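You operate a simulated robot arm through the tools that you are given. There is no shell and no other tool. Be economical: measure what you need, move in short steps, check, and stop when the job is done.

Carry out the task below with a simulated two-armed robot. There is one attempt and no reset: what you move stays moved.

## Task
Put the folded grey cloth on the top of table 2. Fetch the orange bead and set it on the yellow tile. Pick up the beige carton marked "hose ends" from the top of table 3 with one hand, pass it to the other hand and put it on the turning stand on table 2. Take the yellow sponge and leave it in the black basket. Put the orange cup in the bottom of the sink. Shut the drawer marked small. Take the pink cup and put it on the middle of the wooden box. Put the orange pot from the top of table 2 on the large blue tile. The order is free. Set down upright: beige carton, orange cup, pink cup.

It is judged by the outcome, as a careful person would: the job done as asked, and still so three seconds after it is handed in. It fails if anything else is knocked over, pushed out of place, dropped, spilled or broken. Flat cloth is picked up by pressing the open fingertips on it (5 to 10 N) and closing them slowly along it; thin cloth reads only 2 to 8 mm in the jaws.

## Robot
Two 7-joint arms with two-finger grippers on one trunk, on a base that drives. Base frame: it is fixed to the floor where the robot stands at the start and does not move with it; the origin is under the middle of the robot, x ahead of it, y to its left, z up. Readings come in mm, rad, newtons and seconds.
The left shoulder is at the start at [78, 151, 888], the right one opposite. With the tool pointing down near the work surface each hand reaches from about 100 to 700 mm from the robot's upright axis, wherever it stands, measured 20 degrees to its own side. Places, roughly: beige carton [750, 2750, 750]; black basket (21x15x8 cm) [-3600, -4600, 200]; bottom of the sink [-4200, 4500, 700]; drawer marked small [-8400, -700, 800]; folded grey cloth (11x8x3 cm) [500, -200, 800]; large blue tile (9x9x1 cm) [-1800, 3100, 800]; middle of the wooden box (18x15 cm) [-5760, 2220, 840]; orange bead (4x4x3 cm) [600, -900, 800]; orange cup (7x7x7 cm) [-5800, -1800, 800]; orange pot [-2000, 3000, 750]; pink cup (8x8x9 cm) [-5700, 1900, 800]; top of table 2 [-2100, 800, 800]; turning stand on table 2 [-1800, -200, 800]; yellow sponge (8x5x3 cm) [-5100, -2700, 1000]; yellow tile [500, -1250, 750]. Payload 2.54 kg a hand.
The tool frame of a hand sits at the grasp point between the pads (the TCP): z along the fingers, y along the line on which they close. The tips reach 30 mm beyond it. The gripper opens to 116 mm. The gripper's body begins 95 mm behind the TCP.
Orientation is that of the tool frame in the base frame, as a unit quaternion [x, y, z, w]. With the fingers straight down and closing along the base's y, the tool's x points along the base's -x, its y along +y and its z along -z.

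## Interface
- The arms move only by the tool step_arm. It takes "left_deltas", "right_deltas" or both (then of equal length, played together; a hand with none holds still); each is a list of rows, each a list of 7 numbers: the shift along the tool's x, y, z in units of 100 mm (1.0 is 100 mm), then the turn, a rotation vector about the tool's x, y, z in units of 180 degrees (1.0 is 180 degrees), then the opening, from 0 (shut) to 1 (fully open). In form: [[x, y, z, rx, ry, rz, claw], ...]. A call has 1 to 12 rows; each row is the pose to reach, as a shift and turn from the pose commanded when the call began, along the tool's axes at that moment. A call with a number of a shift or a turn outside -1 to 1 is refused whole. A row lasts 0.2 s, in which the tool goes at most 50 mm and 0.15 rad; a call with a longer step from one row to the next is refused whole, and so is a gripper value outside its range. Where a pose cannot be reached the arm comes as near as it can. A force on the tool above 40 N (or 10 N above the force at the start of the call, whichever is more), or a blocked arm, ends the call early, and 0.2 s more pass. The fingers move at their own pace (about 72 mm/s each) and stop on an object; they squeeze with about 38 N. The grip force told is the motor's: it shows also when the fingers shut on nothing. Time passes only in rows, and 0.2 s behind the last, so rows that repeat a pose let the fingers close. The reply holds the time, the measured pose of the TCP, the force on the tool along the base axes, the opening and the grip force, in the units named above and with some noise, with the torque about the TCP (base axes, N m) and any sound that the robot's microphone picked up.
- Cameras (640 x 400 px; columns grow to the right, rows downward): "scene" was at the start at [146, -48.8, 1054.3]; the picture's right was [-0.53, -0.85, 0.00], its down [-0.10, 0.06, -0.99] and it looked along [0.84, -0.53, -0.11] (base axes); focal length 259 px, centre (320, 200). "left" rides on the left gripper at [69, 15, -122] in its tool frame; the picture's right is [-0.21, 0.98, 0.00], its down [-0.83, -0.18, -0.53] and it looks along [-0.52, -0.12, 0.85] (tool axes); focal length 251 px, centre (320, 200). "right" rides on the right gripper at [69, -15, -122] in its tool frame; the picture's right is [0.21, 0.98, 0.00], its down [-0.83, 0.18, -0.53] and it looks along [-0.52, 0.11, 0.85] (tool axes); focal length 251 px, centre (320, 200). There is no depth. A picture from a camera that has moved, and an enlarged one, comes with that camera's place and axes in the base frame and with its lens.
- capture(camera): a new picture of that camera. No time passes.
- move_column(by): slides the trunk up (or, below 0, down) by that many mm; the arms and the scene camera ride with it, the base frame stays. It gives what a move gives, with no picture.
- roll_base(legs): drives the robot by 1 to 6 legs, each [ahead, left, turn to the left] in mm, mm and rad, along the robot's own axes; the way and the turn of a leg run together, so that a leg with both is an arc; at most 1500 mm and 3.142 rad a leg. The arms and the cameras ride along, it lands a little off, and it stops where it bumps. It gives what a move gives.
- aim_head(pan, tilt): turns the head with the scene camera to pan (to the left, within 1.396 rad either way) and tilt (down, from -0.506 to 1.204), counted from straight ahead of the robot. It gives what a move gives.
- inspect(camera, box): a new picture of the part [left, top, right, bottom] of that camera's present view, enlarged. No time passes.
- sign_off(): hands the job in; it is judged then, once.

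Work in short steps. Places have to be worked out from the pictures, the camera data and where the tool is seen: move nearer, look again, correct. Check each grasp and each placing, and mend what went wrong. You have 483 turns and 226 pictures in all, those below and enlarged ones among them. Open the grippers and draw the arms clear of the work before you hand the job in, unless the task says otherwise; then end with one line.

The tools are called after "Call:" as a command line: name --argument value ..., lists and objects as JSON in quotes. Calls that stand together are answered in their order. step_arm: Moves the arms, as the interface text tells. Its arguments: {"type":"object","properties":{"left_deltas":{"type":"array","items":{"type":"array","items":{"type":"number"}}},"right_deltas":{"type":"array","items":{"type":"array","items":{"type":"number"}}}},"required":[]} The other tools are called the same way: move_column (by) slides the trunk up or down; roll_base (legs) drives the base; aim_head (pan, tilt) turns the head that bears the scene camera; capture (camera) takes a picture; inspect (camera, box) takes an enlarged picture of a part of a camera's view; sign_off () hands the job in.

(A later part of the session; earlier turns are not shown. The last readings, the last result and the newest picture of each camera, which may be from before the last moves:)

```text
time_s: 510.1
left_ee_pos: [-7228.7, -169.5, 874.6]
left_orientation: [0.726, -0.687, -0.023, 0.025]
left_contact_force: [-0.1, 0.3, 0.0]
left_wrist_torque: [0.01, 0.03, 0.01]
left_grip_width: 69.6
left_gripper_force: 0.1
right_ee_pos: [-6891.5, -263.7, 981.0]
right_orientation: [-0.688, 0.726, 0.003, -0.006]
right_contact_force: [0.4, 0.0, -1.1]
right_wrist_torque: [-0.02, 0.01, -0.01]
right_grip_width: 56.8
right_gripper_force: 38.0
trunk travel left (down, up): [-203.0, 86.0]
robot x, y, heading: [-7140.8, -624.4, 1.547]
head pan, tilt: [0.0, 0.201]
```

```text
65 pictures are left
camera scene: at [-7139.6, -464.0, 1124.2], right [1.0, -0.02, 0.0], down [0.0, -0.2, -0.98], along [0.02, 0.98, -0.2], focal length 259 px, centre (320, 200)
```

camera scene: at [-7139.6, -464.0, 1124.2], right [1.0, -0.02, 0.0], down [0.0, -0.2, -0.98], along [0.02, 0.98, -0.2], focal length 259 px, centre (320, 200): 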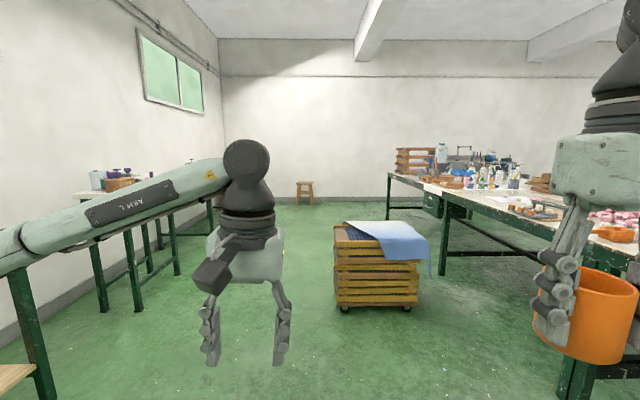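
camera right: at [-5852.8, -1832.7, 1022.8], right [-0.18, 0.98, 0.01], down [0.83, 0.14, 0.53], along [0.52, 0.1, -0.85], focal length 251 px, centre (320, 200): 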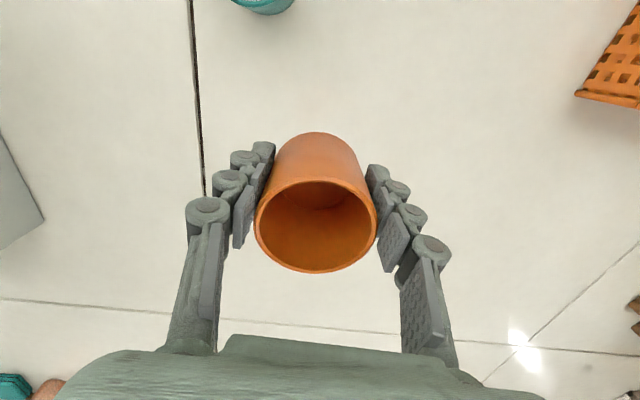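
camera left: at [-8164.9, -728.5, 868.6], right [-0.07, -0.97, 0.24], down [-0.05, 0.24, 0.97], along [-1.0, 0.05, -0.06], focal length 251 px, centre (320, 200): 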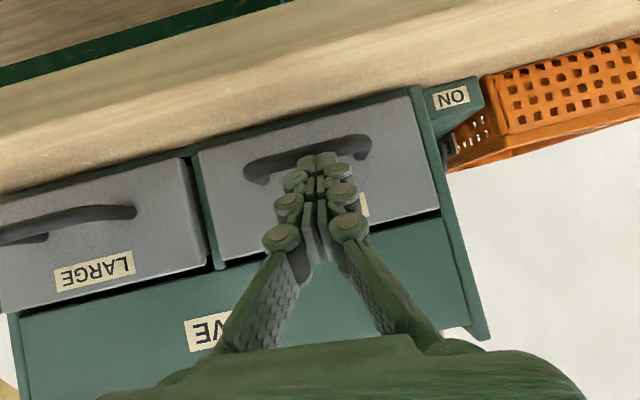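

A wheeled crate stack stands at x -6976…-6414, y ≳ 1166. I go around it on the left at x ≈ -7550 to y ≈ 2100 and face table 1.

Call:
roll_base --legs '[[0, 420, 0.02], [1400, 0, 0], [1330, 0, 0], [0, 0, -1.57]]'

Call:
capture --camera "scene"

```text
time_s: 531.4
left_ee_pos: [-7131.5, 2199.1, 874.3]
left_orientation: [-0.051, 0.998, 0.033, -0.001]
left_contact_force: [-0.2, 0.0, 0.4]
left_wrist_torque: [0.01, -0.01, 0.0]
left_grip_width: 69.6
left_gripper_force: 0.1
right_ee_pos: [-7208.9, 1856.2, 980.7]
right_orientation: [0.004, 1.0, 0.006, -0.002]
right_contact_force: [-0.2, 0.6, -1.5]
right_wrist_torque: [0.01, 0.0, 0.01]
right_grip_width: 56.4
right_gripper_force: 38.2
trunk travel left (down, up): [-203.0, 86.0]
robot x, y, heading: [-7582.8, 2095.9, 0.029]
head pan, tilt: [0.0, 0.201]
```

```text
64 pictures are left
camera scene: at [-7421.3, 2095.0, 1124.3], right [0.03, -1.0, 0.0], down [-0.2, -0.01, -0.98], along [0.98, 0.03, -0.2], focal length 259 px, centre (320, 200)
```

scene: 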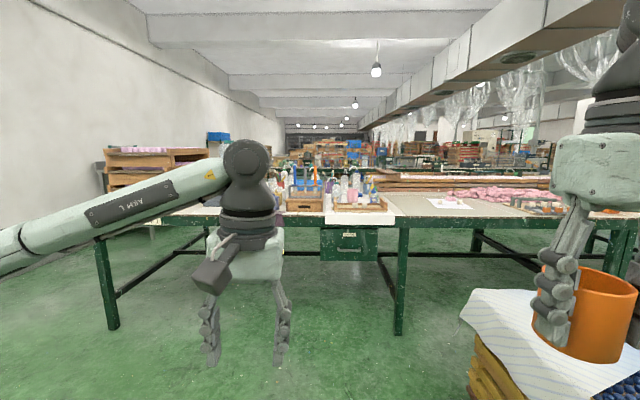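

I drive closer to the table between the cart and the left side.

Call:
roll_base --legs '[[1050, 60, -0.03]]'

Call:
aim_head --pan 0 --tilt 0.35

Call:
capture --camera "scene"

```text
time_s: 536.8
left_ee_pos: [-6076.9, 2237.8, 874.1]
left_orientation: [-0.025, 0.999, 0.033, -0.002]
left_contact_force: [0.1, -0.7, 0.2]
left_wrist_torque: [0.0, -0.03, 0.02]
left_grip_width: 69.4
left_gripper_force: 0.1
right_ee_pos: [-6172.5, 1899.6, 980.0]
right_orientation: [0.029, 1.0, 0.006, -0.002]
right_contact_force: [-1.4, 0.4, -0.8]
right_wrist_torque: [0.0, -0.02, -0.03]
right_grip_width: 56.3
right_gripper_force: 38.0
trunk travel left (down, up): [-203.0, 86.0]
robot x, y, heading: [-6535.8, 2150.4, -0.019]
head pan, tilt: [0.0, 0.201]
```

```text
time_s: 537.5
left_ee_pos: [-6076.2, 2236.7, 874.7]
left_orientation: [-0.025, 0.999, 0.033, -0.001]
left_contact_force: [0.5, 0.1, -0.2]
left_wrist_torque: [0.0, 0.03, -0.01]
left_grip_width: 69.7
left_gripper_force: 0.1
right_ee_pos: [-6172.1, 1899.6, 980.4]
right_orientation: [0.029, 1.0, 0.006, -0.003]
right_contact_force: [-0.1, 0.1, 0.4]
right_wrist_torque: [0.02, -0.03, -0.02]
right_grip_width: 56.3
right_gripper_force: 38.1
trunk travel left (down, up): [-203.0, 86.0]
robot x, y, heading: [-6531.6, 2149.0, -0.025]
head pan, tilt: [0.0, 0.351]
```

```text
63 pictures are left
camera scene: at [-6372.1, 2147.8, 1110.3], right [-0.02, -1.0, 0.0], down [-0.34, 0.01, -0.94], along [0.94, -0.02, -0.34], focal length 259 px, centre (320, 200)
```

scene: 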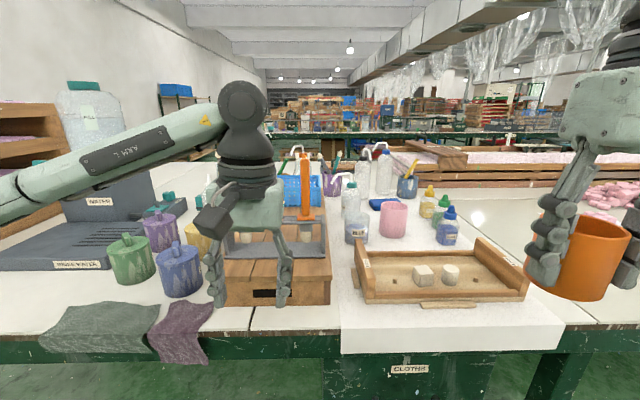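

Pink cup at image (393,218), the wooden box is behind my left hand. I raise and withdraw the left hand to see the box top.

Call:
step_arm --left_deltas '[[0.2, 0, -0.4, 0, 0, 0, 0.9], [0.5, 0.1, -0.7, 0, 0, 0, 0.9], [0.8, 0.3, -1.0, 0, 0, 0, 0.9]]'

Call:
step_arm --left_deltas '[[0.2, 0.4, -0.1, 0, 0, 0, 0.9], [0.4, 0.8, -0.2, 0, 0, 0, 0.9]]'

Call:
capture --camera "scene"

Call:
inspect --camera "scene" --box '[200, 160, 480, 320]'

```text
time_s: 538.3
left_ee_pos: [-6155.6, 2250.7, 977.4]
left_orientation: [-0.026, 0.999, 0.033, -0.002]
left_contact_force: [-0.3, -0.3, 0.3]
left_wrist_torque: [0.0, -0.01, 0.0]
left_grip_width: 104.6
left_gripper_force: 0.0
right_ee_pos: [-6172.1, 1898.4, 981.2]
right_orientation: [0.029, 1.0, 0.006, -0.001]
right_contact_force: [-0.1, -0.1, -0.7]
right_wrist_torque: [0.01, 0.03, -0.02]
right_grip_width: 56.2
right_gripper_force: 37.6
trunk travel left (down, up): [-203.0, 86.0]
robot x, y, heading: [-6531.9, 2153.1, -0.023]
head pan, tilt: [0.0, 0.351]
```

```text
time_s: 538.9
left_ee_pos: [-6202.7, 2327.2, 1002.5]
left_orientation: [-0.026, 0.999, 0.033, -0.002]
left_contact_force: [0.7, 0.4, 0.4]
left_wrist_torque: [0.0, -0.05, 0.0]
left_grip_width: 104.2
left_gripper_force: 0.0
right_ee_pos: [-6171.6, 1899.4, 980.5]
right_orientation: [0.03, 1.0, 0.006, -0.001]
right_contact_force: [-0.3, -0.1, -1.5]
right_wrist_torque: [0.0, 0.0, 0.03]
right_grip_width: 56.4
right_gripper_force: 38.0
trunk travel left (down, up): [-203.0, 86.0]
robot x, y, heading: [-6533.9, 2156.4, -0.019]
head pan, tilt: [0.0, 0.351]
```

```text
62 pictures are left
camera scene: at [-6372.6, 2148.1, 1110.3], right [-0.02, -1.0, 0.0], down [-0.34, 0.01, -0.94], along [0.94, -0.02, -0.34], focal length 259 px, centre (320, 200)
```

scene: 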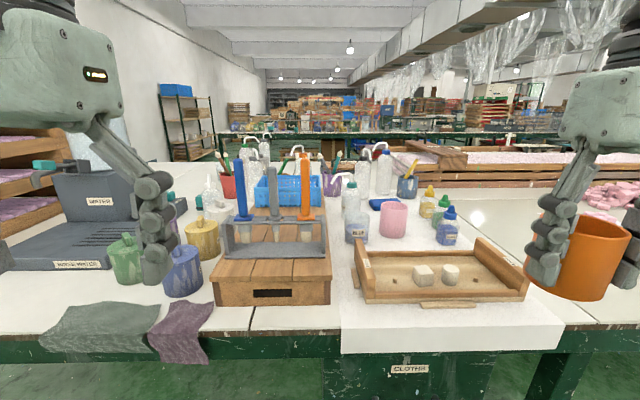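

```text
2.29 times, centred on (340, 240) of scene
camera zoom: at [-6372.6, 2148.1, 1110.3], right [-0.02, -1.0, 0.0], down [-0.34, 0.01, -0.94], along [0.94, -0.02, -0.34], focal length 592 px, centre (274, 109)
```

zoom: 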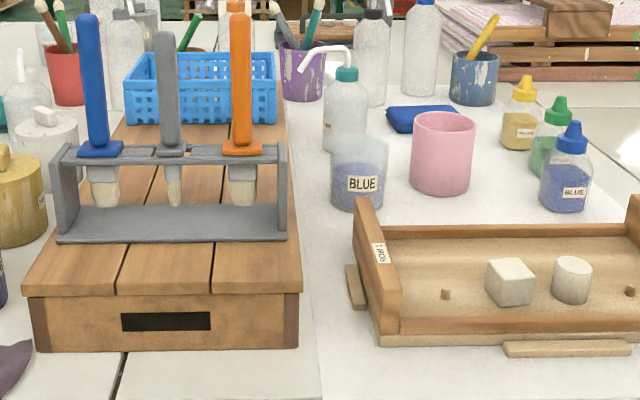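

The box's middle is the free wood between the brush rack (x ≈ -5882) and the blue basket (x ≈ -5682): centre ≈ [-5780, 2221], z ≈ 815. The pink cup is at ≈ [-5718, 1925]. I raise the trunk for clearance over the brushes and move to [-6310, 1900].

Call:
move_column --by 85

Call:
roll_base --legs '[[0, -250, 0.02], [215, 0, 0]]'

Call:
step_arm --left_deltas '[[-0.3, -0.3, 0, 0, 0, 0.045, 0.9], [-0.6, -0.6, 0, 0, 0, 0.09, 0.9], [-0.9, -0.9, 0, 0, 0, 0.135, 0.9], [-0.9, -1.0, 0, 0, 0, 0.18, 0.9], [-0.9, -1.0, 0, 0, 0, 0.22, 0.9], [-0.9, -1.0, 0, 0, 0, 0.25, 0.9]]'

Call:
capture --camera "left"

Call:
capture --camera "scene"

```text
time_s: 540.1
left_ee_pos: [-6203.0, 2327.3, 1087.4]
left_orientation: [-0.026, 0.999, 0.033, -0.002]
left_contact_force: [0.3, 0.7, -0.6]
left_wrist_torque: [0.0, 0.01, 0.01]
left_grip_width: 104.6
left_gripper_force: 0.0
right_ee_pos: [-6172.0, 1899.1, 1064.6]
right_orientation: [0.03, 1.0, 0.007, -0.003]
right_contact_force: [-0.2, 0.6, 0.0]
right_wrist_torque: [-0.01, 0.02, -0.03]
right_grip_width: 56.3
right_gripper_force: 37.8
trunk travel left (down, up): [-288.0, 1.0]
robot x, y, heading: [-6532.3, 2149.8, -0.025]
head pan, tilt: [0.0, 0.351]
```

```text
time_s: 544.3
left_ee_pos: [-6029.3, 2094.6, 1086.6]
left_orientation: [-0.041, 0.999, 0.033, -0.003]
left_contact_force: [0.7, 0.5, -0.6]
left_wrist_torque: [0.03, 0.02, -0.01]
left_grip_width: 104.6
left_gripper_force: 0.0
right_ee_pos: [-5985.3, 1668.3, 1065.3]
right_orientation: [0.014, 1.0, 0.006, -0.003]
right_contact_force: [0.4, 0.1, -0.6]
right_wrist_torque: [0.02, 0.0, 0.03]
right_grip_width: 56.3
right_gripper_force: 38.6
trunk travel left (down, up): [-288.0, 1.0]
robot x, y, heading: [-6355.2, 1909.5, 0.007]
head pan, tilt: [0.0, 0.351]
stopped in leg 2: the robot was blocked; the commanded pose is now the measured one
```

```text
time_s: 545.7
left_ee_pos: [-5930.3, 2002.9, 1080.4]
left_orientation: [0.345, 0.938, 0.03, -0.016]
left_contact_force: [0.6, 0.5, -0.1]
left_wrist_torque: [0.01, -0.05, 0.02]
left_grip_width: 104.5
left_gripper_force: 0.0
right_ee_pos: [-5985.1, 1667.3, 1065.7]
right_orientation: [0.014, 1.0, 0.006, -0.003]
right_contact_force: [-0.2, -0.5, -1.1]
right_wrist_torque: [-0.03, 0.02, 0.01]
right_grip_width: 56.3
right_gripper_force: 38.3
trunk travel left (down, up): [-288.0, 1.0]
robot x, y, heading: [-6350.9, 1907.9, 0.014]
head pan, tilt: [0.0, 0.351]
```

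```text
60 pictures are left
camera left: at [-5972.4, 2051.1, 1206.4], right [0.8, 0.6, 0.03], down [0.52, -0.71, 0.48], along [0.32, -0.37, -0.87], focal length 251 px, centre (320, 200)
```

left: 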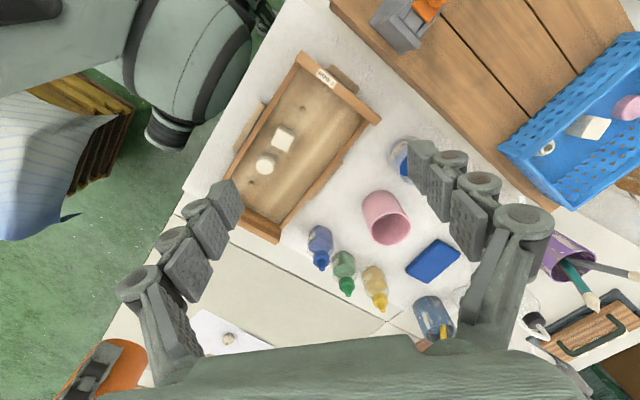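

```text
59 pictures are left
camera scene: at [-6192.5, 1910.4, 1195.2], right [0.01, -1.0, 0.0], down [-0.34, 0.0, -0.94], along [0.94, 0.01, -0.34], focal length 259 px, centre (320, 200)
```

scene: 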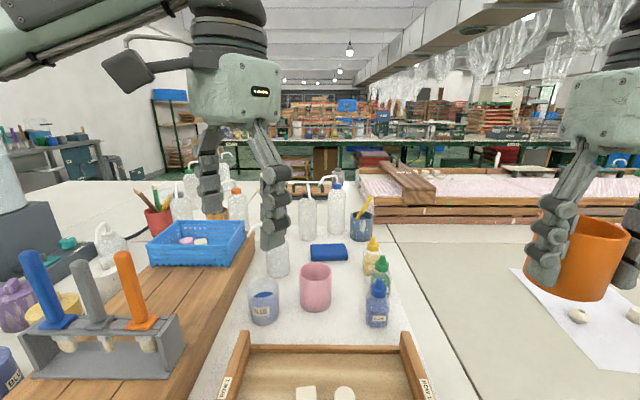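

The base was blocked at x ≈ -6355. Before going on I look down in front and at the cart to see what I touch.

Call:
aim_head --pan -0.9 --tilt 1.1

Call:
capture --camera "scene"

```text
time_s: 546.9
left_ee_pos: [-5931.1, 2003.2, 1081.7]
left_orientation: [0.344, 0.938, 0.029, -0.015]
left_contact_force: [-0.3, 0.4, 0.0]
left_wrist_torque: [0.0, 0.01, 0.02]
left_grip_width: 104.3
left_gripper_force: 0.0
right_ee_pos: [-5984.1, 1667.8, 1064.8]
right_orientation: [0.015, 1.0, 0.006, -0.004]
right_contact_force: [-0.1, 0.6, -0.5]
right_wrist_torque: [0.0, 0.0, 0.02]
right_grip_width: 56.4
right_gripper_force: 38.1
trunk travel left (down, up): [-288.0, 1.0]
robot x, y, heading: [-6350.6, 1909.9, 0.005]
head pan, tilt: [-0.901, 1.1]
```

```text
58 pictures are left
camera scene: at [-6245.9, 1860.5, 1133.9], right [-0.78, -0.63, 0.0], down [-0.56, 0.69, -0.45], along [0.29, -0.35, -0.89], focal length 259 px, centre (320, 200)
```

scene: 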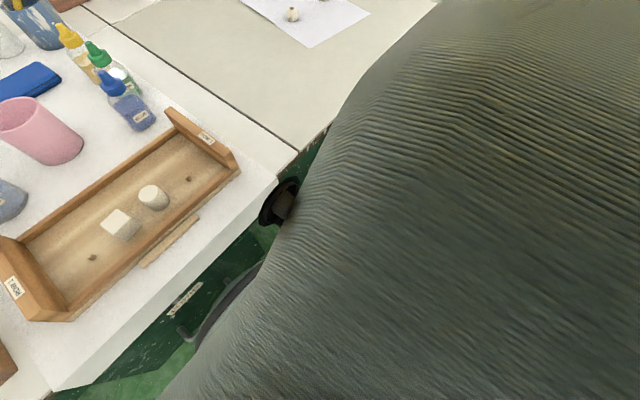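

I can't make out the obstacle, so I leave the base here and test the arm's reach toward the pink cup, correcting the hand's slight tilt on the way.

Call:
step_arm --left_deltas '[[-0.3, 0.12, 0.2, 0.007, -0.008, 0, 0.9], [-0.6, 0.24, 0.4, 0.0143, -0.016, 0, 0.9], [-0.9, 0.36, 0.6, 0.0143, -0.016, 0, 0.9], [-1.0, 0.4, 0.9, 0.0143, -0.016, 0, 0.9]]'

Call:
step_arm --left_deltas '[[-0.3, 0.12, 0, 0, 0, 0, 0.9], [-0.6, 0.24, 0, 0, 0, 0, 0.9], [-0.9, 0.36, 0, 0, 0, 0, 0.9], [-1.0, 0.4, 0, 0, 0, 0, 0.9]]'

Call:
capture --camera "left"

```text
time_s: 547.9
left_ee_pos: [-5829.2, 1973.8, 985.4]
left_orientation: [0.345, 0.939, 0.0, 0.0]
left_contact_force: [0.4, -0.2, -0.7]
left_wrist_torque: [0.01, 0.03, -0.01]
left_grip_width: 104.0
left_gripper_force: 0.0
right_ee_pos: [-5984.3, 1669.4, 1064.1]
right_orientation: [0.014, 1.0, 0.006, -0.003]
right_contact_force: [0.7, 0.6, -1.0]
right_wrist_torque: [0.0, 0.0, -0.06]
right_grip_width: 55.9
right_gripper_force: 38.1
trunk travel left (down, up): [-288.0, 1.0]
robot x, y, heading: [-6351.9, 1907.9, 0.011]
head pan, tilt: [-0.901, 1.1]
```

```text
time_s: 548.9
left_ee_pos: [-5728.2, 1942.6, 985.1]
left_orientation: [0.344, 0.939, 0.0, 0.001]
left_contact_force: [0.3, -0.1, 0.1]
left_wrist_torque: [0.0, -0.01, -0.01]
left_grip_width: 104.3
left_gripper_force: 0.1
right_ee_pos: [-5985.3, 1668.2, 1063.9]
right_orientation: [0.015, 1.0, 0.007, -0.003]
right_contact_force: [-0.3, 0.9, -1.0]
right_wrist_torque: [0.0, 0.02, -0.03]
right_grip_width: 56.2
right_gripper_force: 38.0
trunk travel left (down, up): [-288.0, 1.0]
robot x, y, heading: [-6354.8, 1910.4, 0.012]
head pan, tilt: [-0.901, 1.1]
```

```text
57 pictures are left
camera left: at [-5770.5, 1996.6, 1106.9], right [0.8, 0.61, 0.0], down [0.51, -0.67, 0.53], along [0.32, -0.43, -0.84], focal length 251 px, centre (320, 200)
```

left: 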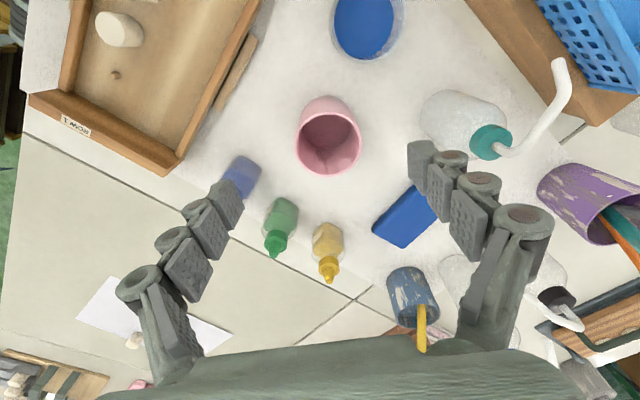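

Good reach and clear surroundings. I centre on the cup ([-5708, 1928]) and descend.

Call:
step_arm --left_deltas '[[-0.25, 0.01, 0.2, 0, 0, 0, 0.9], [-0.25, 0.01, 0.5, 0, 0, 0, 0.9], [-0.25, 0.01, 0.8, 0, 0, 0, 0.9]]'

Call:
capture --camera "left"

```text
time_s: 549.7
left_ee_pos: [-5706.8, 1924.8, 905.3]
left_orientation: [0.345, 0.939, 0.0, -0.001]
left_contact_force: [0.1, 0.2, 0.4]
left_wrist_torque: [0.0, 0.02, 0.0]
left_grip_width: 104.3
left_gripper_force: 0.0
right_ee_pos: [-5984.4, 1667.5, 1065.9]
right_orientation: [0.014, 1.0, 0.006, -0.003]
right_contact_force: [0.1, -0.6, -0.3]
right_wrist_torque: [0.01, -0.02, 0.01]
right_grip_width: 56.2
right_gripper_force: 38.3
trunk travel left (down, up): [-288.0, 1.0]
robot x, y, heading: [-6352.4, 1905.5, 0.012]
head pan, tilt: [-0.901, 1.1]
```

```text
56 pictures are left
camera left: at [-5750.5, 1981.4, 1027.3], right [0.8, 0.61, 0.0], down [0.51, -0.67, 0.53], along [0.32, -0.43, -0.85], focal length 251 px, centre (320, 200)
```

left: 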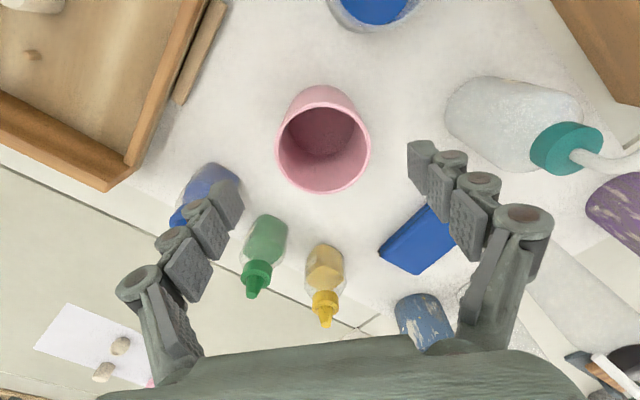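

Centred. I descend to TCP z ≈ 818 and close on the pink cup.

Call:
step_arm --left_deltas '[[0.04, 0.02, 0.3, 0, 0, 0, 0.9], [0.04, 0.02, 0.6, 0, 0, 0, 0.9], [0.04, 0.02, 0.87, 0, 0, 0, 0.9], [0.04, 0.02, 0.87, 0, 0, 0, 0.75], [0.04, 0.02, 0.87, 0, 0, 0, 0.6], [0.04, 0.02, 0.87, 0, 0, 0, 0.5], [0.04, 0.02, 0.87, 0, 0, 0, 0.5]]'

Call:
step_arm --left_deltas '[[0, 0, -0.2, 0, 0, 0, 0.5], [0, 0, -0.6, 0, 0, 0, 0.5], [0, 0, -1.0, 0, 0, 0, 0.5]]'

Call:
step_arm --left_deltas '[[0, 0, -0.4, 0, 0, 0, 0.5], [0, 0, -0.8, 0, 0, 0, 0.5], [0, 0, -1.0, 0, 0, 0, 0.5]]'

Call:
aim_head --pan 0.4 --tilt 0.5

Call:
capture --camera "scene"

```text
time_s: 551.3
left_ee_pos: [-5706.7, 1926.6, 844.2]
left_orientation: [0.344, 0.939, 0.009, 0.018]
left_contact_force: [1.5, -1.2, 2.6]
left_wrist_torque: [0.08, 0.09, 0.01]
left_grip_width: 72.3
left_gripper_force: 38.3
right_ee_pos: [-5993.5, 1664.0, 1068.2]
right_orientation: [0.014, 1.0, 0.01, 0.002]
right_contact_force: [-0.1, -0.3, -0.6]
right_wrist_torque: [0.02, 0.01, 0.01]
right_grip_width: 56.2
right_gripper_force: 38.2
trunk travel left (down, up): [-288.0, 1.0]
robot x, y, heading: [-6352.6, 1909.4, 0.008]
head pan, tilt: [-0.901, 1.1]
```

```text
time_s: 552.1
left_ee_pos: [-5713.1, 1930.1, 918.6]
left_orientation: [0.344, 0.939, 0.0, 0.0]
left_contact_force: [0.5, 0.0, -1.1]
left_wrist_torque: [0.02, 0.02, -0.02]
left_grip_width: 72.5
left_gripper_force: 38.3
right_ee_pos: [-5985.5, 1668.2, 1064.1]
right_orientation: [0.014, 1.0, 0.006, -0.001]
right_contact_force: [-0.1, -1.1, -0.5]
right_wrist_torque: [0.0, -0.02, -0.03]
right_grip_width: 56.4
right_gripper_force: 37.9
trunk travel left (down, up): [-288.0, 1.0]
robot x, y, heading: [-6354.7, 1909.9, 0.006]
head pan, tilt: [-0.901, 1.1]
```

```text
time_s: 552.9
left_ee_pos: [-5708.5, 1928.5, 1017.5]
left_orientation: [0.344, 0.939, 0.001, 0.0]
left_contact_force: [-0.6, -0.8, 0.1]
left_wrist_torque: [0.0, 0.0, -0.01]
left_grip_width: 72.6
left_gripper_force: 37.7
right_ee_pos: [-5985.2, 1668.1, 1065.8]
right_orientation: [0.014, 1.0, 0.006, -0.004]
right_contact_force: [-0.4, 0.1, 0.3]
right_wrist_torque: [0.02, 0.03, -0.01]
right_grip_width: 56.5
right_gripper_force: 37.8
trunk travel left (down, up): [-288.0, 1.0]
robot x, y, heading: [-6353.3, 1910.4, 0.008]
head pan, tilt: [-0.901, 1.1]
```

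```text
time_s: 554.4
left_ee_pos: [-5708.1, 1929.2, 1018.7]
left_orientation: [0.344, 0.939, 0.0, 0.001]
left_contact_force: [-0.5, 0.4, -1.3]
left_wrist_torque: [0.0, 0.0, 0.0]
left_grip_width: 72.4
left_gripper_force: 38.3
right_ee_pos: [-5984.7, 1668.0, 1066.2]
right_orientation: [0.014, 1.0, 0.006, -0.004]
right_contact_force: [0.0, 0.6, -1.0]
right_wrist_torque: [0.01, 0.02, -0.03]
right_grip_width: 56.3
right_gripper_force: 37.4
trunk travel left (down, up): [-288.0, 1.0]
robot x, y, heading: [-6352.6, 1910.6, 0.01]
head pan, tilt: [0.4, 0.499]
```

```text
55 pictures are left
camera scene: at [-6202.0, 1945.7, 1181.5], right [0.4, -0.92, 0.0], down [-0.44, -0.19, -0.88], along [0.81, 0.35, -0.48], focal length 259 px, centre (320, 200)
```

scene: 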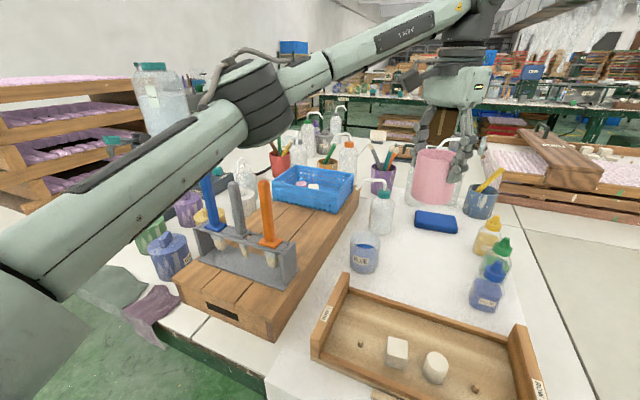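

The cup is held (near its rim). The arm had stopped early, maybe touching something, so I zoom on the brush rack to be sure it is undisturbed.

Call:
inspect --camera "scene" --box '[120, 140, 400, 340]'

```text
2.00 times, centred on (260, 240) of scene
camera zoom: at [-6202.0, 1945.7, 1181.5], right [0.4, -0.92, 0.0], down [-0.44, -0.19, -0.88], along [0.81, 0.35, -0.48], focal length 518 px, centre (440, 120)
```

zoom: 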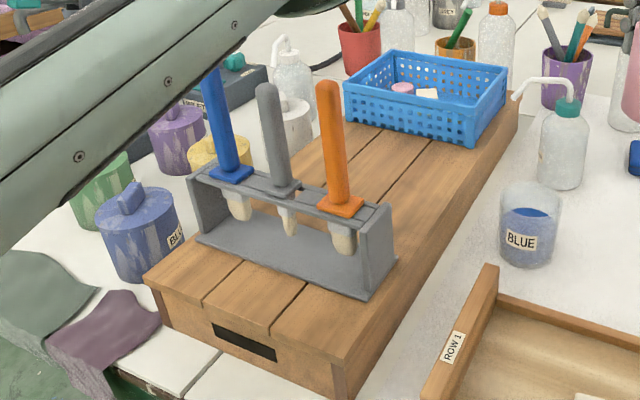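

Everything is undisturbed. Target on the box: [-5745, 2197]. I raise the cup slightly and carry it over.

Call:
step_arm --left_deltas '[[0, 0, -0.35, 0, 0, 0, 0.5], [0.33, 0.3, -0.35, 0, 0, 0, 0.5], [0.66, 0.6, -0.35, 0, 0, 0, 0.5], [1.0, 0.9, -0.35, 0, 0, 0, 0.5]]'

Call:
step_arm --left_deltas '[[0.33, 0.3, 0, 0, 0, 0, 0.5], [0.66, 0.6, 0, 0, 0, 0, 0.5], [1.0, 0.9, 0, 0, 0, 0, 0.5]]'

Call:
capture --camera "left"

Call:
capture --camera "scene"

```text
time_s: 555.4
left_ee_pos: [-5743.9, 2049.7, 1047.3]
left_orientation: [0.343, 0.939, 0.0, 0.002]
left_contact_force: [1.0, 0.3, -0.7]
left_wrist_torque: [0.01, -0.03, 0.01]
left_grip_width: 72.7
left_gripper_force: 38.2
left hand out of reach, approached as far as the arm can: row 1, 2, 3, 4
right_ee_pos: [-5985.1, 1669.0, 1065.8]
right_orientation: [0.013, 1.0, 0.005, -0.004]
right_contact_force: [-1.0, 0.5, -1.6]
right_wrist_torque: [-0.03, 0.0, 0.0]
right_grip_width: 56.1
right_gripper_force: 37.9
trunk travel left (down, up): [-288.0, 1.0]
robot x, y, heading: [-6357.3, 1909.8, 0.01]
head pan, tilt: [0.4, 0.499]
```

```text
time_s: 556.2
left_ee_pos: [-5802.1, 2142.7, 1038.0]
left_orientation: [0.341, 0.94, 0.001, 0.001]
left_contact_force: [0.1, -0.4, -0.8]
left_wrist_torque: [0.01, 0.04, 0.04]
left_grip_width: 72.5
left_gripper_force: 37.6
left hand out of reach, approached as far as the arm can: row 1, 2, 3
right_ee_pos: [-5984.9, 1668.1, 1064.9]
right_orientation: [0.014, 1.0, 0.006, -0.003]
right_contact_force: [0.0, 0.2, -0.7]
right_wrist_torque: [0.01, 0.01, -0.02]
right_grip_width: 56.1
right_gripper_force: 38.4
trunk travel left (down, up): [-288.0, 1.0]
robot x, y, heading: [-6353.0, 1912.2, 0.007]
head pan, tilt: [0.4, 0.499]
```

```text
53 pictures are left
camera left: at [-5845.3, 2198.5, 1158.6], right [0.79, 0.61, 0.0], down [0.52, -0.67, 0.54], along [0.33, -0.42, -0.84], focal length 251 px, centre (320, 200)
```

left: 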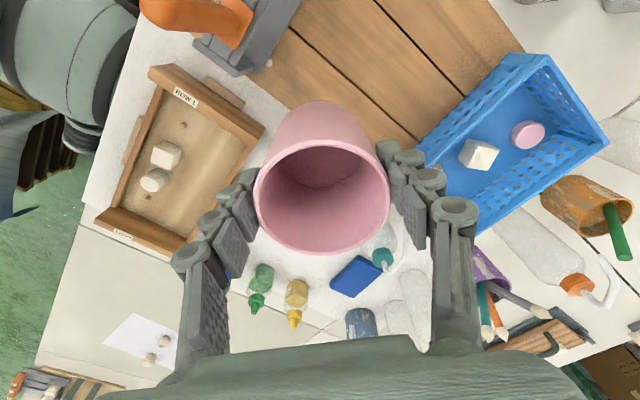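

```text
52 pictures are left
camera scene: at [-6202.2, 1946.0, 1181.6], right [0.4, -0.92, 0.0], down [-0.44, -0.19, -0.88], along [0.81, 0.35, -0.48], focal length 259 px, centre (320, 200)
```

scene: 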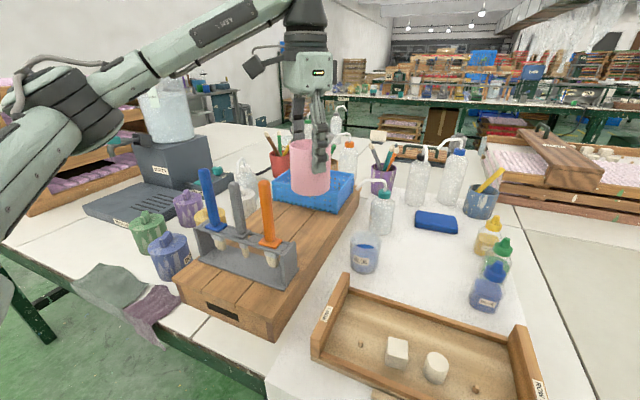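

The arm passes above the brushes. I move diagonally to the target while lowering to z ≈ 975.

Call:
step_arm --left_deltas '[[-0.03, 0.2, 0.15, 0, 0, 0, 0.5], [-0.06, 0.4, 0.3, 0, 0, 0, 0.5], [-0.09, 0.6, 0.45, 0, 0, 0, 0.5], [-0.09, 0.78, 0.62, 0, 0, 0, 0.5]]'

Call:
capture --camera "left"

Call:
inspect --camera "scene" --box '[120, 100, 440, 340]'

```text
time_s: 557.2
left_ee_pos: [-5795.5, 2144.1, 991.0]
left_orientation: [0.343, 0.939, 0.001, 0.001]
left_contact_force: [-0.1, -1.6, -0.3]
left_wrist_torque: [0.04, -0.03, 0.01]
left_grip_width: 72.3
left_gripper_force: 37.9
left hand out of reach, approached as far as the arm can: row 1, 2, 3, 4
right_ee_pos: [-5984.9, 1668.4, 1064.9]
right_orientation: [0.013, 1.0, 0.006, -0.004]
right_contact_force: [0.1, -0.4, -1.0]
right_wrist_torque: [-0.03, -0.01, 0.02]
right_grip_width: 56.3
right_gripper_force: 38.0
trunk travel left (down, up): [-288.0, 1.0]
robot x, y, heading: [-6351.7, 1909.4, 0.01]
head pan, tilt: [0.4, 0.499]
```

```text
51 pictures are left
camera left: at [-5839.0, 2200.0, 1112.3], right [0.79, 0.61, 0.0], down [0.51, -0.67, 0.53], along [0.33, -0.42, -0.84], focal length 251 px, centre (320, 200)
```

left: 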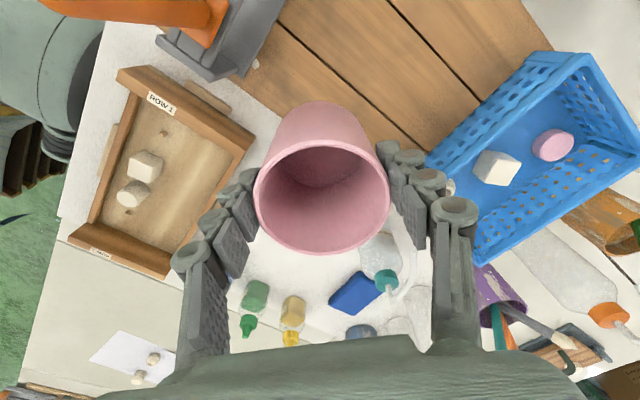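

```text
1.67 times, centred on (280, 220) of scene
camera zoom: at [-6202.2, 1945.7, 1181.6], right [0.4, -0.92, 0.0], down [-0.44, -0.19, -0.88], along [0.81, 0.35, -0.48], focal length 432 px, centre (387, 167)
```

zoom: 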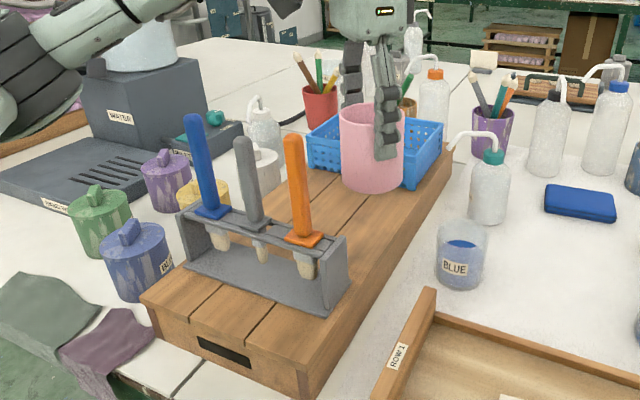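

The arm is limited outward in this pose, so I shift the base 55 mm left instead and then extend.

Call:
roll_base --legs '[[0, 55, -0.01]]'

Call:
step_arm --left_deltas '[[-0.12, 0.1, 0.1, 0, 0, 0, 0.5], [-0.25, 0.2, 0.2, 0, 0, 0, 0.5], [-0.38, 0.3, 0.35, 0, 0, 0, 0.5]]'

Call:
capture --camera "left"

```text
time_s: 558.4
left_ee_pos: [-5794.1, 2193.4, 990.2]
left_orientation: [0.348, 0.937, 0.0, 0.002]
left_contact_force: [-0.1, 0.6, 0.1]
left_wrist_torque: [0.03, -0.02, 0.0]
left_grip_width: 72.2
left_gripper_force: 37.6
right_ee_pos: [-5987.2, 1721.5, 1064.6]
right_orientation: [0.019, 1.0, 0.005, -0.003]
right_contact_force: [-0.1, -0.2, 0.3]
right_wrist_torque: [-0.02, 0.03, 0.02]
right_grip_width: 56.2
right_gripper_force: 37.9
trunk travel left (down, up): [-288.0, 1.0]
robot x, y, heading: [-6352.4, 1963.7, 0.003]
head pan, tilt: [0.4, 0.499]
```

```text
time_s: 559.2
left_ee_pos: [-5780.4, 2182.5, 973.6]
left_orientation: [0.346, 0.938, 0.0, 0.001]
left_contact_force: [0.5, 0.4, -0.3]
left_wrist_torque: [0.01, 0.01, 0.02]
left_grip_width: 72.4
left_gripper_force: 38.6
left hand out of reach, approached as far as the arm can: row 1, 2, 3
right_ee_pos: [-5986.3, 1719.6, 1065.3]
right_orientation: [0.018, 1.0, 0.006, -0.004]
right_contact_force: [-0.4, -0.2, -1.4]
right_wrist_torque: [0.0, 0.0, -0.03]
right_grip_width: 56.2
right_gripper_force: 37.8
trunk travel left (down, up): [-288.0, 1.0]
robot x, y, heading: [-6353.8, 1965.7, -0.004]
head pan, tilt: [0.4, 0.499]
```

```text
49 pictures are left
camera left: at [-5824.7, 2238.8, 1096.0], right [0.8, 0.6, 0.0], down [0.51, -0.67, 0.54], along [0.33, -0.42, -0.84], focal length 251 px, centre (320, 200)
```

left: 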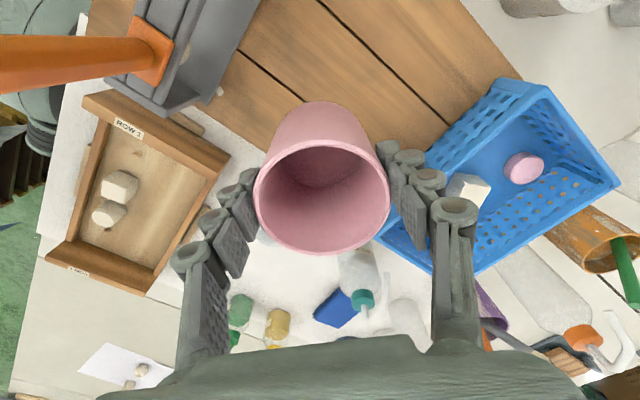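

I untwist the hand by 40° about the vertical (the cup is round), which should free the reach.

Call:
step_arm --left_deltas '[[0, 0, 0, 0, 0, -0.045, 0.5], [0, 0, 0, 0, 0, -0.09, 0.5], [0, 0, 0, 0, 0, -0.135, 0.5], [0, 0, 0, 0, 0, -0.18, 0.5], [0, 0, 0, 0, 0, -0.225, 0.5]]'

Call:
step_arm --left_deltas '[[-0.15, 0.05, 0.1, 0, 0, 0, 0.5], [-0.3, 0.1, 0.2, 0, 0, 0, 0.5], [-0.35, 0.12, 0.4, 0, 0, 0, 0.5]]'

Call:
capture --camera "left"

Call:
inspect --camera "scene" --box '[120, 100, 440, 340]'

```text
time_s: 560.4
left_ee_pos: [-5779.8, 2183.8, 974.9]
left_orientation: [0.0, 1.0, 0.0, 0.001]
left_contact_force: [0.4, -0.3, 0.1]
left_wrist_torque: [-0.03, -0.01, -0.02]
left_grip_width: 72.4
left_gripper_force: 37.6
right_ee_pos: [-5987.2, 1720.4, 1065.2]
right_orientation: [0.018, 1.0, 0.007, -0.004]
right_contact_force: [-0.5, -0.9, 0.1]
right_wrist_torque: [-0.04, -0.01, 0.05]
right_grip_width: 56.5
right_gripper_force: 37.5
trunk travel left (down, up): [-288.0, 1.0]
robot x, y, heading: [-6353.3, 1962.7, -0.005]
head pan, tilt: [0.4, 0.499]
```

```text
time_s: 561.2
left_ee_pos: [-5744.2, 2194.4, 934.1]
left_orientation: [0.001, 1.0, 0.0, 0.001]
left_contact_force: [-1.0, -0.3, -0.3]
left_wrist_torque: [-0.03, -0.04, 0.05]
left_grip_width: 72.5
left_gripper_force: 38.0
right_ee_pos: [-5986.1, 1721.6, 1064.9]
right_orientation: [0.018, 1.0, 0.006, -0.003]
right_contact_force: [-0.2, -0.5, -0.1]
right_wrist_torque: [0.01, -0.03, -0.01]
right_grip_width: 56.0
right_gripper_force: 38.0
trunk travel left (down, up): [-288.0, 1.0]
robot x, y, heading: [-6350.0, 1965.0, -0.003]
head pan, tilt: [0.4, 0.499]
```

```text
48 pictures are left
camera left: at [-5813.9, 2210.1, 1056.5], right [0.22, 0.98, 0.0], down [0.82, -0.18, 0.53], along [0.52, -0.12, -0.84], focal length 251 px, centre (320, 200)
```

left: 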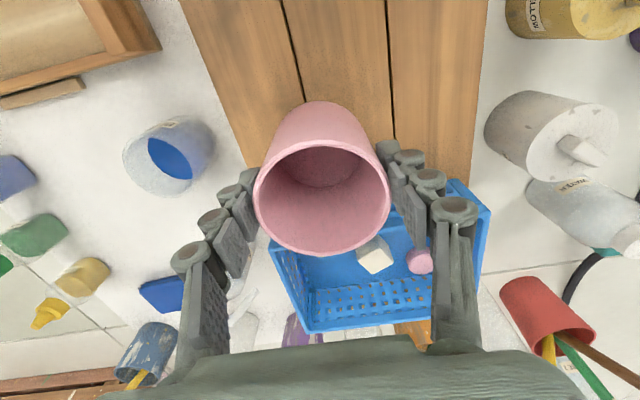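

```text
1.67 times, centred on (280, 220) of scene
camera zoom: at [-6202.5, 1999.6, 1181.6], right [0.39, -0.92, 0.0], down [-0.44, -0.19, -0.88], along [0.81, 0.34, -0.48], focal length 432 px, centre (387, 167)
```

zoom: 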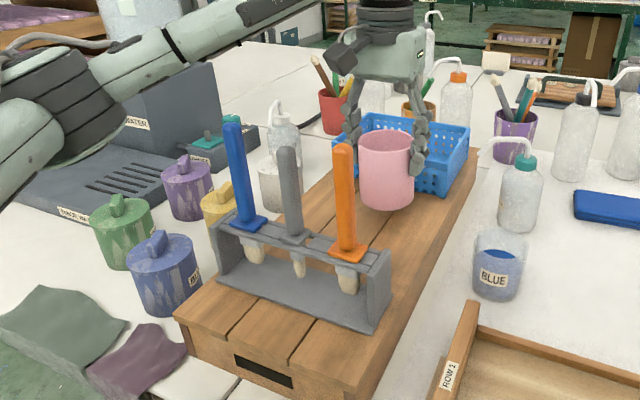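

From the closer view the box spans y 2108–2340 with the basket front at x ≈ -5658; I correct to [-5758, 2221] and lower.

Call:
step_arm --left_deltas '[[0.07, 0.14, 0, 0, 0, 0, 0.5], [0.14, 0.27, 0, 0, 0, 0, 0.5], [0.14, 0.27, 0.06, 0, 0, 0, 0.5], [0.14, 0.27, 0.12, 0, 0, 0, 0.5]]'

Call:
inspect --camera "scene" --box '[240, 120, 400, 240]'

```text
time_s: 562.2
left_ee_pos: [-5759.3, 2223.0, 923.4]
left_orientation: [0.001, 1.0, 0.001, 0.0]
left_contact_force: [-1.1, 0.0, -0.7]
left_wrist_torque: [-0.01, 0.02, 0.01]
left_grip_width: 72.1
left_gripper_force: 37.7
right_ee_pos: [-5988.2, 1719.6, 1064.2]
right_orientation: [0.018, 1.0, 0.006, -0.002]
right_contact_force: [-0.1, 0.5, 0.6]
right_wrist_torque: [-0.05, -0.03, 0.0]
right_grip_width: 56.4
right_gripper_force: 37.9
trunk travel left (down, up): [-288.0, 1.0]
robot x, y, heading: [-6353.2, 1960.4, -0.001]
head pan, tilt: [0.4, 0.499]
```

```text
3.33 times, centred on (320, 180) of scene
camera zoom: at [-6202.5, 1999.6, 1181.6], right [0.39, -0.92, 0.0], down [-0.44, -0.19, -0.88], along [0.81, 0.34, -0.48], focal length 863 px, centre (320, 267)
```

zoom: 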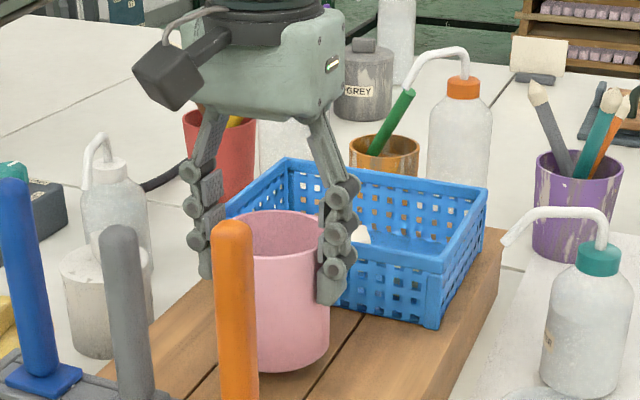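

Just above the planks. I lower until contact.

Call:
step_arm --left_deltas '[[0, 0, 0.04, 0, 0, 0, 0.5], [0, 0, 0.08, 0, 0, 0, 0.5], [0, 0, 0.12, 0, 0, 0, 0.5], [0, 0, 0.16, 0, 0, 0, 0.5]]'

```text
time_s: 563.2
left_ee_pos: [-5758.7, 2221.7, 906.0]
left_orientation: [0.001, 1.0, 0.0, 0.0]
left_contact_force: [-0.8, 0.2, -1.1]
left_wrist_torque: [0.01, -0.02, 0.03]
left_grip_width: 72.3
left_gripper_force: 38.4
right_ee_pos: [-5988.5, 1721.0, 1064.4]
right_orientation: [0.018, 1.0, 0.006, -0.002]
right_contact_force: [0.0, 0.8, 0.1]
right_wrist_torque: [-0.02, -0.03, 0.01]
right_grip_width: 56.1
right_gripper_force: 37.7
trunk travel left (down, up): [-288.0, 1.0]
robot x, y, heading: [-6354.4, 1963.0, -0.0]
head pan, tilt: [0.4, 0.499]
```

Call:
step_arm --left_deltas '[[0, 0, 0.03, 0, 0, 0, 0.5], [0, 0, 0.06, 0, 0, 0, 0.5], [0, 0, 0.09, 0, 0, 0, 0.5], [0, 0, 0.12, 0, 0, 0, 0.5]]'

Call:
inspect --camera "scene" --box '[240, 120, 400, 240]'

```text
time_s: 564.2
left_ee_pos: [-5759.2, 2220.8, 898.3]
left_orientation: [0.001, 1.0, 0.0, 0.005]
left_contact_force: [1.3, 1.4, 25.0]
left_wrist_torque: [0.07, -0.16, 0.15]
left_grip_width: 72.7
left_gripper_force: 38.5
right_ee_pos: [-5988.7, 1719.9, 1066.6]
right_orientation: [0.018, 1.0, 0.006, -0.002]
right_contact_force: [0.4, 0.4, 0.1]
right_wrist_torque: [-0.01, 0.02, 0.0]
right_grip_width: 56.4
right_gripper_force: 37.6
trunk travel left (down, up): [-288.0, 1.0]
robot x, y, heading: [-6353.7, 1961.5, -0.001]
head pan, tilt: [0.4, 0.499]
```

```text
3.33 times, centred on (320, 180) of scene
camera zoom: at [-6204.1, 1998.8, 1182.1], right [0.39, -0.92, 0.0], down [-0.44, -0.19, -0.88], along [0.81, 0.34, -0.48], focal length 863 px, centre (320, 267)
```

zoom: 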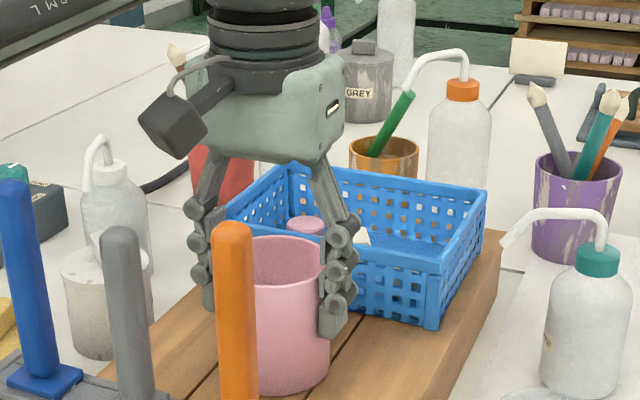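

The cup stands on the planks (25 N). I ease off, open, and lift straight up.

Call:
step_arm --left_deltas '[[0, 0, -0.03, 0, 0, 0, 0.6], [0, 0, -0.03, 0, 0, 0, 0.75], [0, 0, -0.03, 0, 0, 0, 0.85], [0, 0, -0.03, 0, 0, 0, 0.85], [0, 0, -0.4, 0, 0, 0, 0.85], [0, 0, -0.8, 0, 0, 0, 0.85], [0, 0, -1.0, 0, 0, 0, 0.85]]'

Call:
inspect --camera "scene" --box '[160, 120, 400, 300]'

```text
time_s: 565.8
left_ee_pos: [-5759.8, 2221.9, 996.6]
left_orientation: [0.002, 1.0, 0.0, 0.001]
left_contact_force: [0.2, 0.3, -0.8]
left_wrist_torque: [0.03, 0.01, -0.01]
left_grip_width: 98.4
left_gripper_force: 0.1
right_ee_pos: [-5988.8, 1720.1, 1065.4]
right_orientation: [0.019, 1.0, 0.006, -0.002]
right_contact_force: [-0.3, 0.2, -1.1]
right_wrist_torque: [-0.01, 0.0, 0.02]
right_grip_width: 56.4
right_gripper_force: 38.2
trunk travel left (down, up): [-288.0, 1.0]
robot x, y, heading: [-6354.1, 1962.8, 0.002]
head pan, tilt: [0.4, 0.499]
```

```text
2.22 times, centred on (280, 210) of scene
camera zoom: at [-6202.5, 1999.6, 1181.7], right [0.39, -0.92, 0.0], down [-0.44, -0.19, -0.88], along [0.81, 0.34, -0.48], focal length 575 px, centre (409, 178)
```

zoom: 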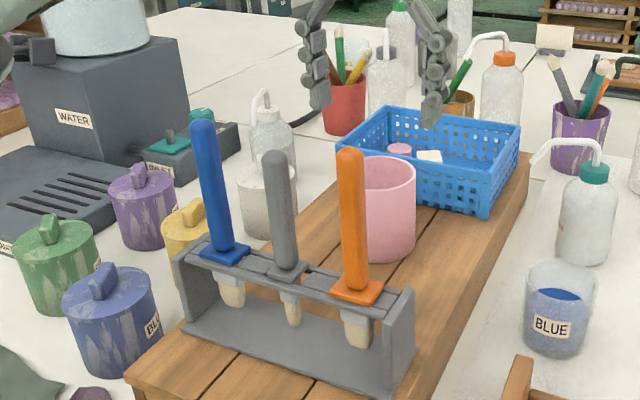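

Pink cup stands in the middle of the box. I withdraw the left hand to the right first (away from the brushes), then back.

Call:
step_arm --left_deltas '[[0, -0.1, -0.35, 0, 0, 0, 0.6], [0, -0.5, -0.45, 0, 0, 0, 0.5], [0, -0.95, -0.45, 0, 0, 0, 0.5]]'

Call:
step_arm --left_deltas '[[0, -0.45, 0, 0, 0, 0, 0.5], [0, -0.85, 0, 0, 0, 0, 0.5], [0.4, -0.9, 0, 0, 0, 0, 0.5], [0.85, -0.9, 0, 0, 0, 0, 0.5]]'

Call:
step_arm --left_deltas '[[0.45, 0, 0, 0, 0, 0, 0.5], [0.9, 0, 0, 0, 0, 0, 0.5]]'

Call:
roll_base --legs '[[-550, 0, 0]]'

Call:
aim_head --pan 0 --tilt 0.25

Call:
capture --camera "scene"

```text
time_s: 566.6
left_ee_pos: [-5759.1, 2126.0, 1042.5]
left_orientation: [0.001, 1.0, 0.0, 0.001]
left_contact_force: [0.9, -0.8, 0.6]
left_wrist_torque: [0.01, 0.02, 0.0]
left_grip_width: 57.8
left_gripper_force: 0.1
right_ee_pos: [-5987.5, 1719.4, 1066.7]
right_orientation: [0.019, 1.0, 0.006, -0.003]
right_contact_force: [-0.3, 0.6, -1.5]
right_wrist_torque: [-0.04, 0.01, 0.0]
right_grip_width: 56.1
right_gripper_force: 38.3
trunk travel left (down, up): [-288.0, 1.0]
robot x, y, heading: [-6356.8, 1964.3, -0.003]
head pan, tilt: [0.4, 0.499]
```

```text
time_s: 567.6
left_ee_pos: [-5842.3, 2034.6, 1041.2]
left_orientation: [0.001, 1.0, 0.0, 0.001]
left_contact_force: [0.8, 0.6, -0.6]
left_wrist_torque: [0.0, 0.01, -0.02]
left_grip_width: 58.1
left_gripper_force: 0.0
right_ee_pos: [-5987.5, 1719.7, 1066.3]
right_orientation: [0.019, 1.0, 0.005, -0.002]
right_contact_force: [0.6, -0.6, 0.0]
right_wrist_torque: [-0.01, 0.02, 0.03]
right_grip_width: 56.2
right_gripper_force: 37.7
trunk travel left (down, up): [-288.0, 1.0]
robot x, y, heading: [-6351.7, 1963.7, -0.003]
head pan, tilt: [0.4, 0.499]
```

```text
time_s: 568.2
left_ee_pos: [-5935.9, 2033.8, 1041.7]
left_orientation: [0.001, 1.0, 0.001, 0.001]
left_contact_force: [-0.4, 0.1, 0.3]
left_wrist_torque: [-0.01, 0.01, -0.04]
left_grip_width: 58.4
left_gripper_force: 0.0
right_ee_pos: [-5988.5, 1720.1, 1065.6]
right_orientation: [0.019, 1.0, 0.006, -0.003]
right_contact_force: [0.3, -0.1, -1.1]
right_wrist_torque: [0.01, 0.02, 0.0]
right_grip_width: 56.2
right_gripper_force: 38.1
trunk travel left (down, up): [-288.0, 1.0]
robot x, y, heading: [-6355.9, 1965.2, -0.001]
head pan, tilt: [0.4, 0.499]
```

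```text
time_s: 571.4
left_ee_pos: [-6488.6, 2035.5, 1041.0]
left_orientation: [-0.001, 1.0, 0.0, 0.001]
left_contact_force: [0.1, 0.1, -0.4]
left_wrist_torque: [0.01, -0.01, 0.0]
left_grip_width: 58.0
left_gripper_force: 0.1
right_ee_pos: [-6539.8, 1719.7, 1064.6]
right_orientation: [0.016, 1.0, 0.007, -0.003]
right_contact_force: [-1.5, 0.1, -0.9]
right_wrist_torque: [0.01, -0.04, 0.0]
right_grip_width: 56.1
right_gripper_force: 38.3
trunk travel left (down, up): [-288.0, 1.0]
robot x, y, heading: [-6904.1, 1965.9, 0.004]
head pan, tilt: [0.4, 0.499]
```

```text
time_s: 572.2
left_ee_pos: [-6487.8, 2032.5, 1041.9]
left_orientation: [0.0, 1.0, 0.0, 0.001]
left_contact_force: [0.1, 0.6, -0.2]
left_wrist_torque: [-0.01, 0.01, 0.03]
left_grip_width: 58.2
left_gripper_force: 0.0
right_ee_pos: [-6539.5, 1721.0, 1064.0]
right_orientation: [0.017, 1.0, 0.006, -0.003]
right_contact_force: [0.2, -0.6, -0.7]
right_wrist_torque: [-0.01, 0.03, 0.0]
right_grip_width: 55.9
right_gripper_force: 37.8
trunk travel left (down, up): [-288.0, 1.0]
robot x, y, heading: [-6904.9, 1963.9, 0.004]
head pan, tilt: [0.0, 0.25]
```

```text
43 pictures are left
camera scene: at [-6744.9, 1963.7, 1204.6], right [0.01, -1.0, 0.0], down [-0.25, 0.0, -0.97], along [0.97, 0.0, -0.25], focal length 259 px, centre (320, 200)
```

scene: 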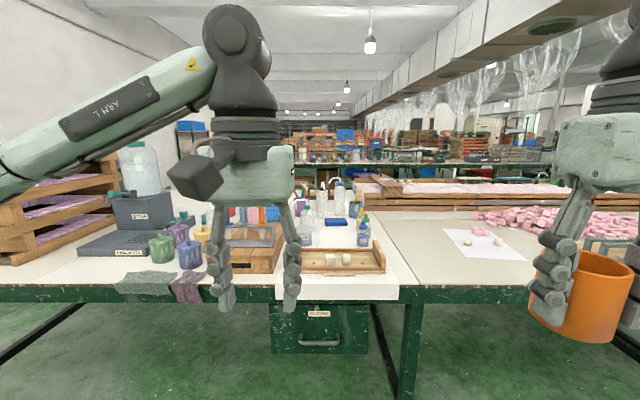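

Now the orange cup to the sink at ~[-4200, 4500]. Table 1 ends near y ≈ 3700, so I go around it: face +y, drive to y ≈ 4250, then face +x and look.

Call:
roll_base --legs '[[0, 0, 1.567], [1200, 0, 0], [1080, 0, 0], [0, 0, -1.57]]'

Call:
capture --camera "scene"

```text
time_s: 590.4
left_ee_pos: [-6578.5, 4464.0, 1041.7]
left_orientation: [-0.174, 0.985, 0.001, 0.002]
left_contact_force: [-0.1, -0.4, -0.5]
left_wrist_torque: [0.03, 0.0, 0.02]
left_grip_width: 58.0
left_gripper_force: 0.1
right_ee_pos: [-6518.6, 4151.5, 1063.8]
right_orientation: [-0.156, 0.988, 0.004, -0.005]
right_contact_force: [-0.1, -1.0, 0.0]
right_wrist_torque: [0.01, 0.01, 0.02]
right_grip_width: 56.2
right_gripper_force: 38.2
trunk travel left (down, up): [-288.0, 1.0]
robot x, y, heading: [-6947.7, 4255.0, 0.35]
head pan, tilt: [0.0, 0.25]
stopped in leg 4: the robot was blocked; the commanded pose is now the measured one
```

```text
42 pictures are left
camera scene: at [-6796.2, 4310.4, 1204.7], right [0.34, -0.94, 0.0], down [-0.23, -0.08, -0.97], along [0.91, 0.33, -0.25], focal length 259 px, centre (320, 200)
```

scene: 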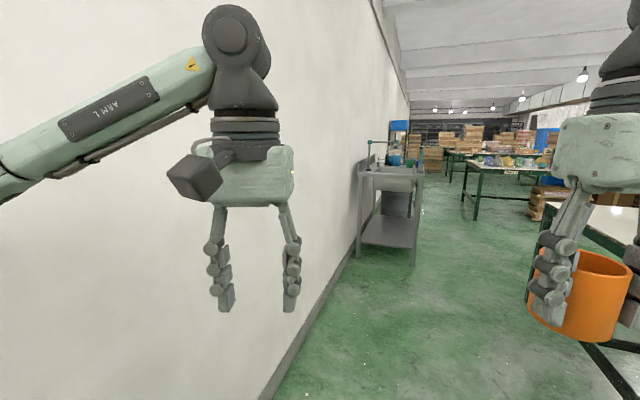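

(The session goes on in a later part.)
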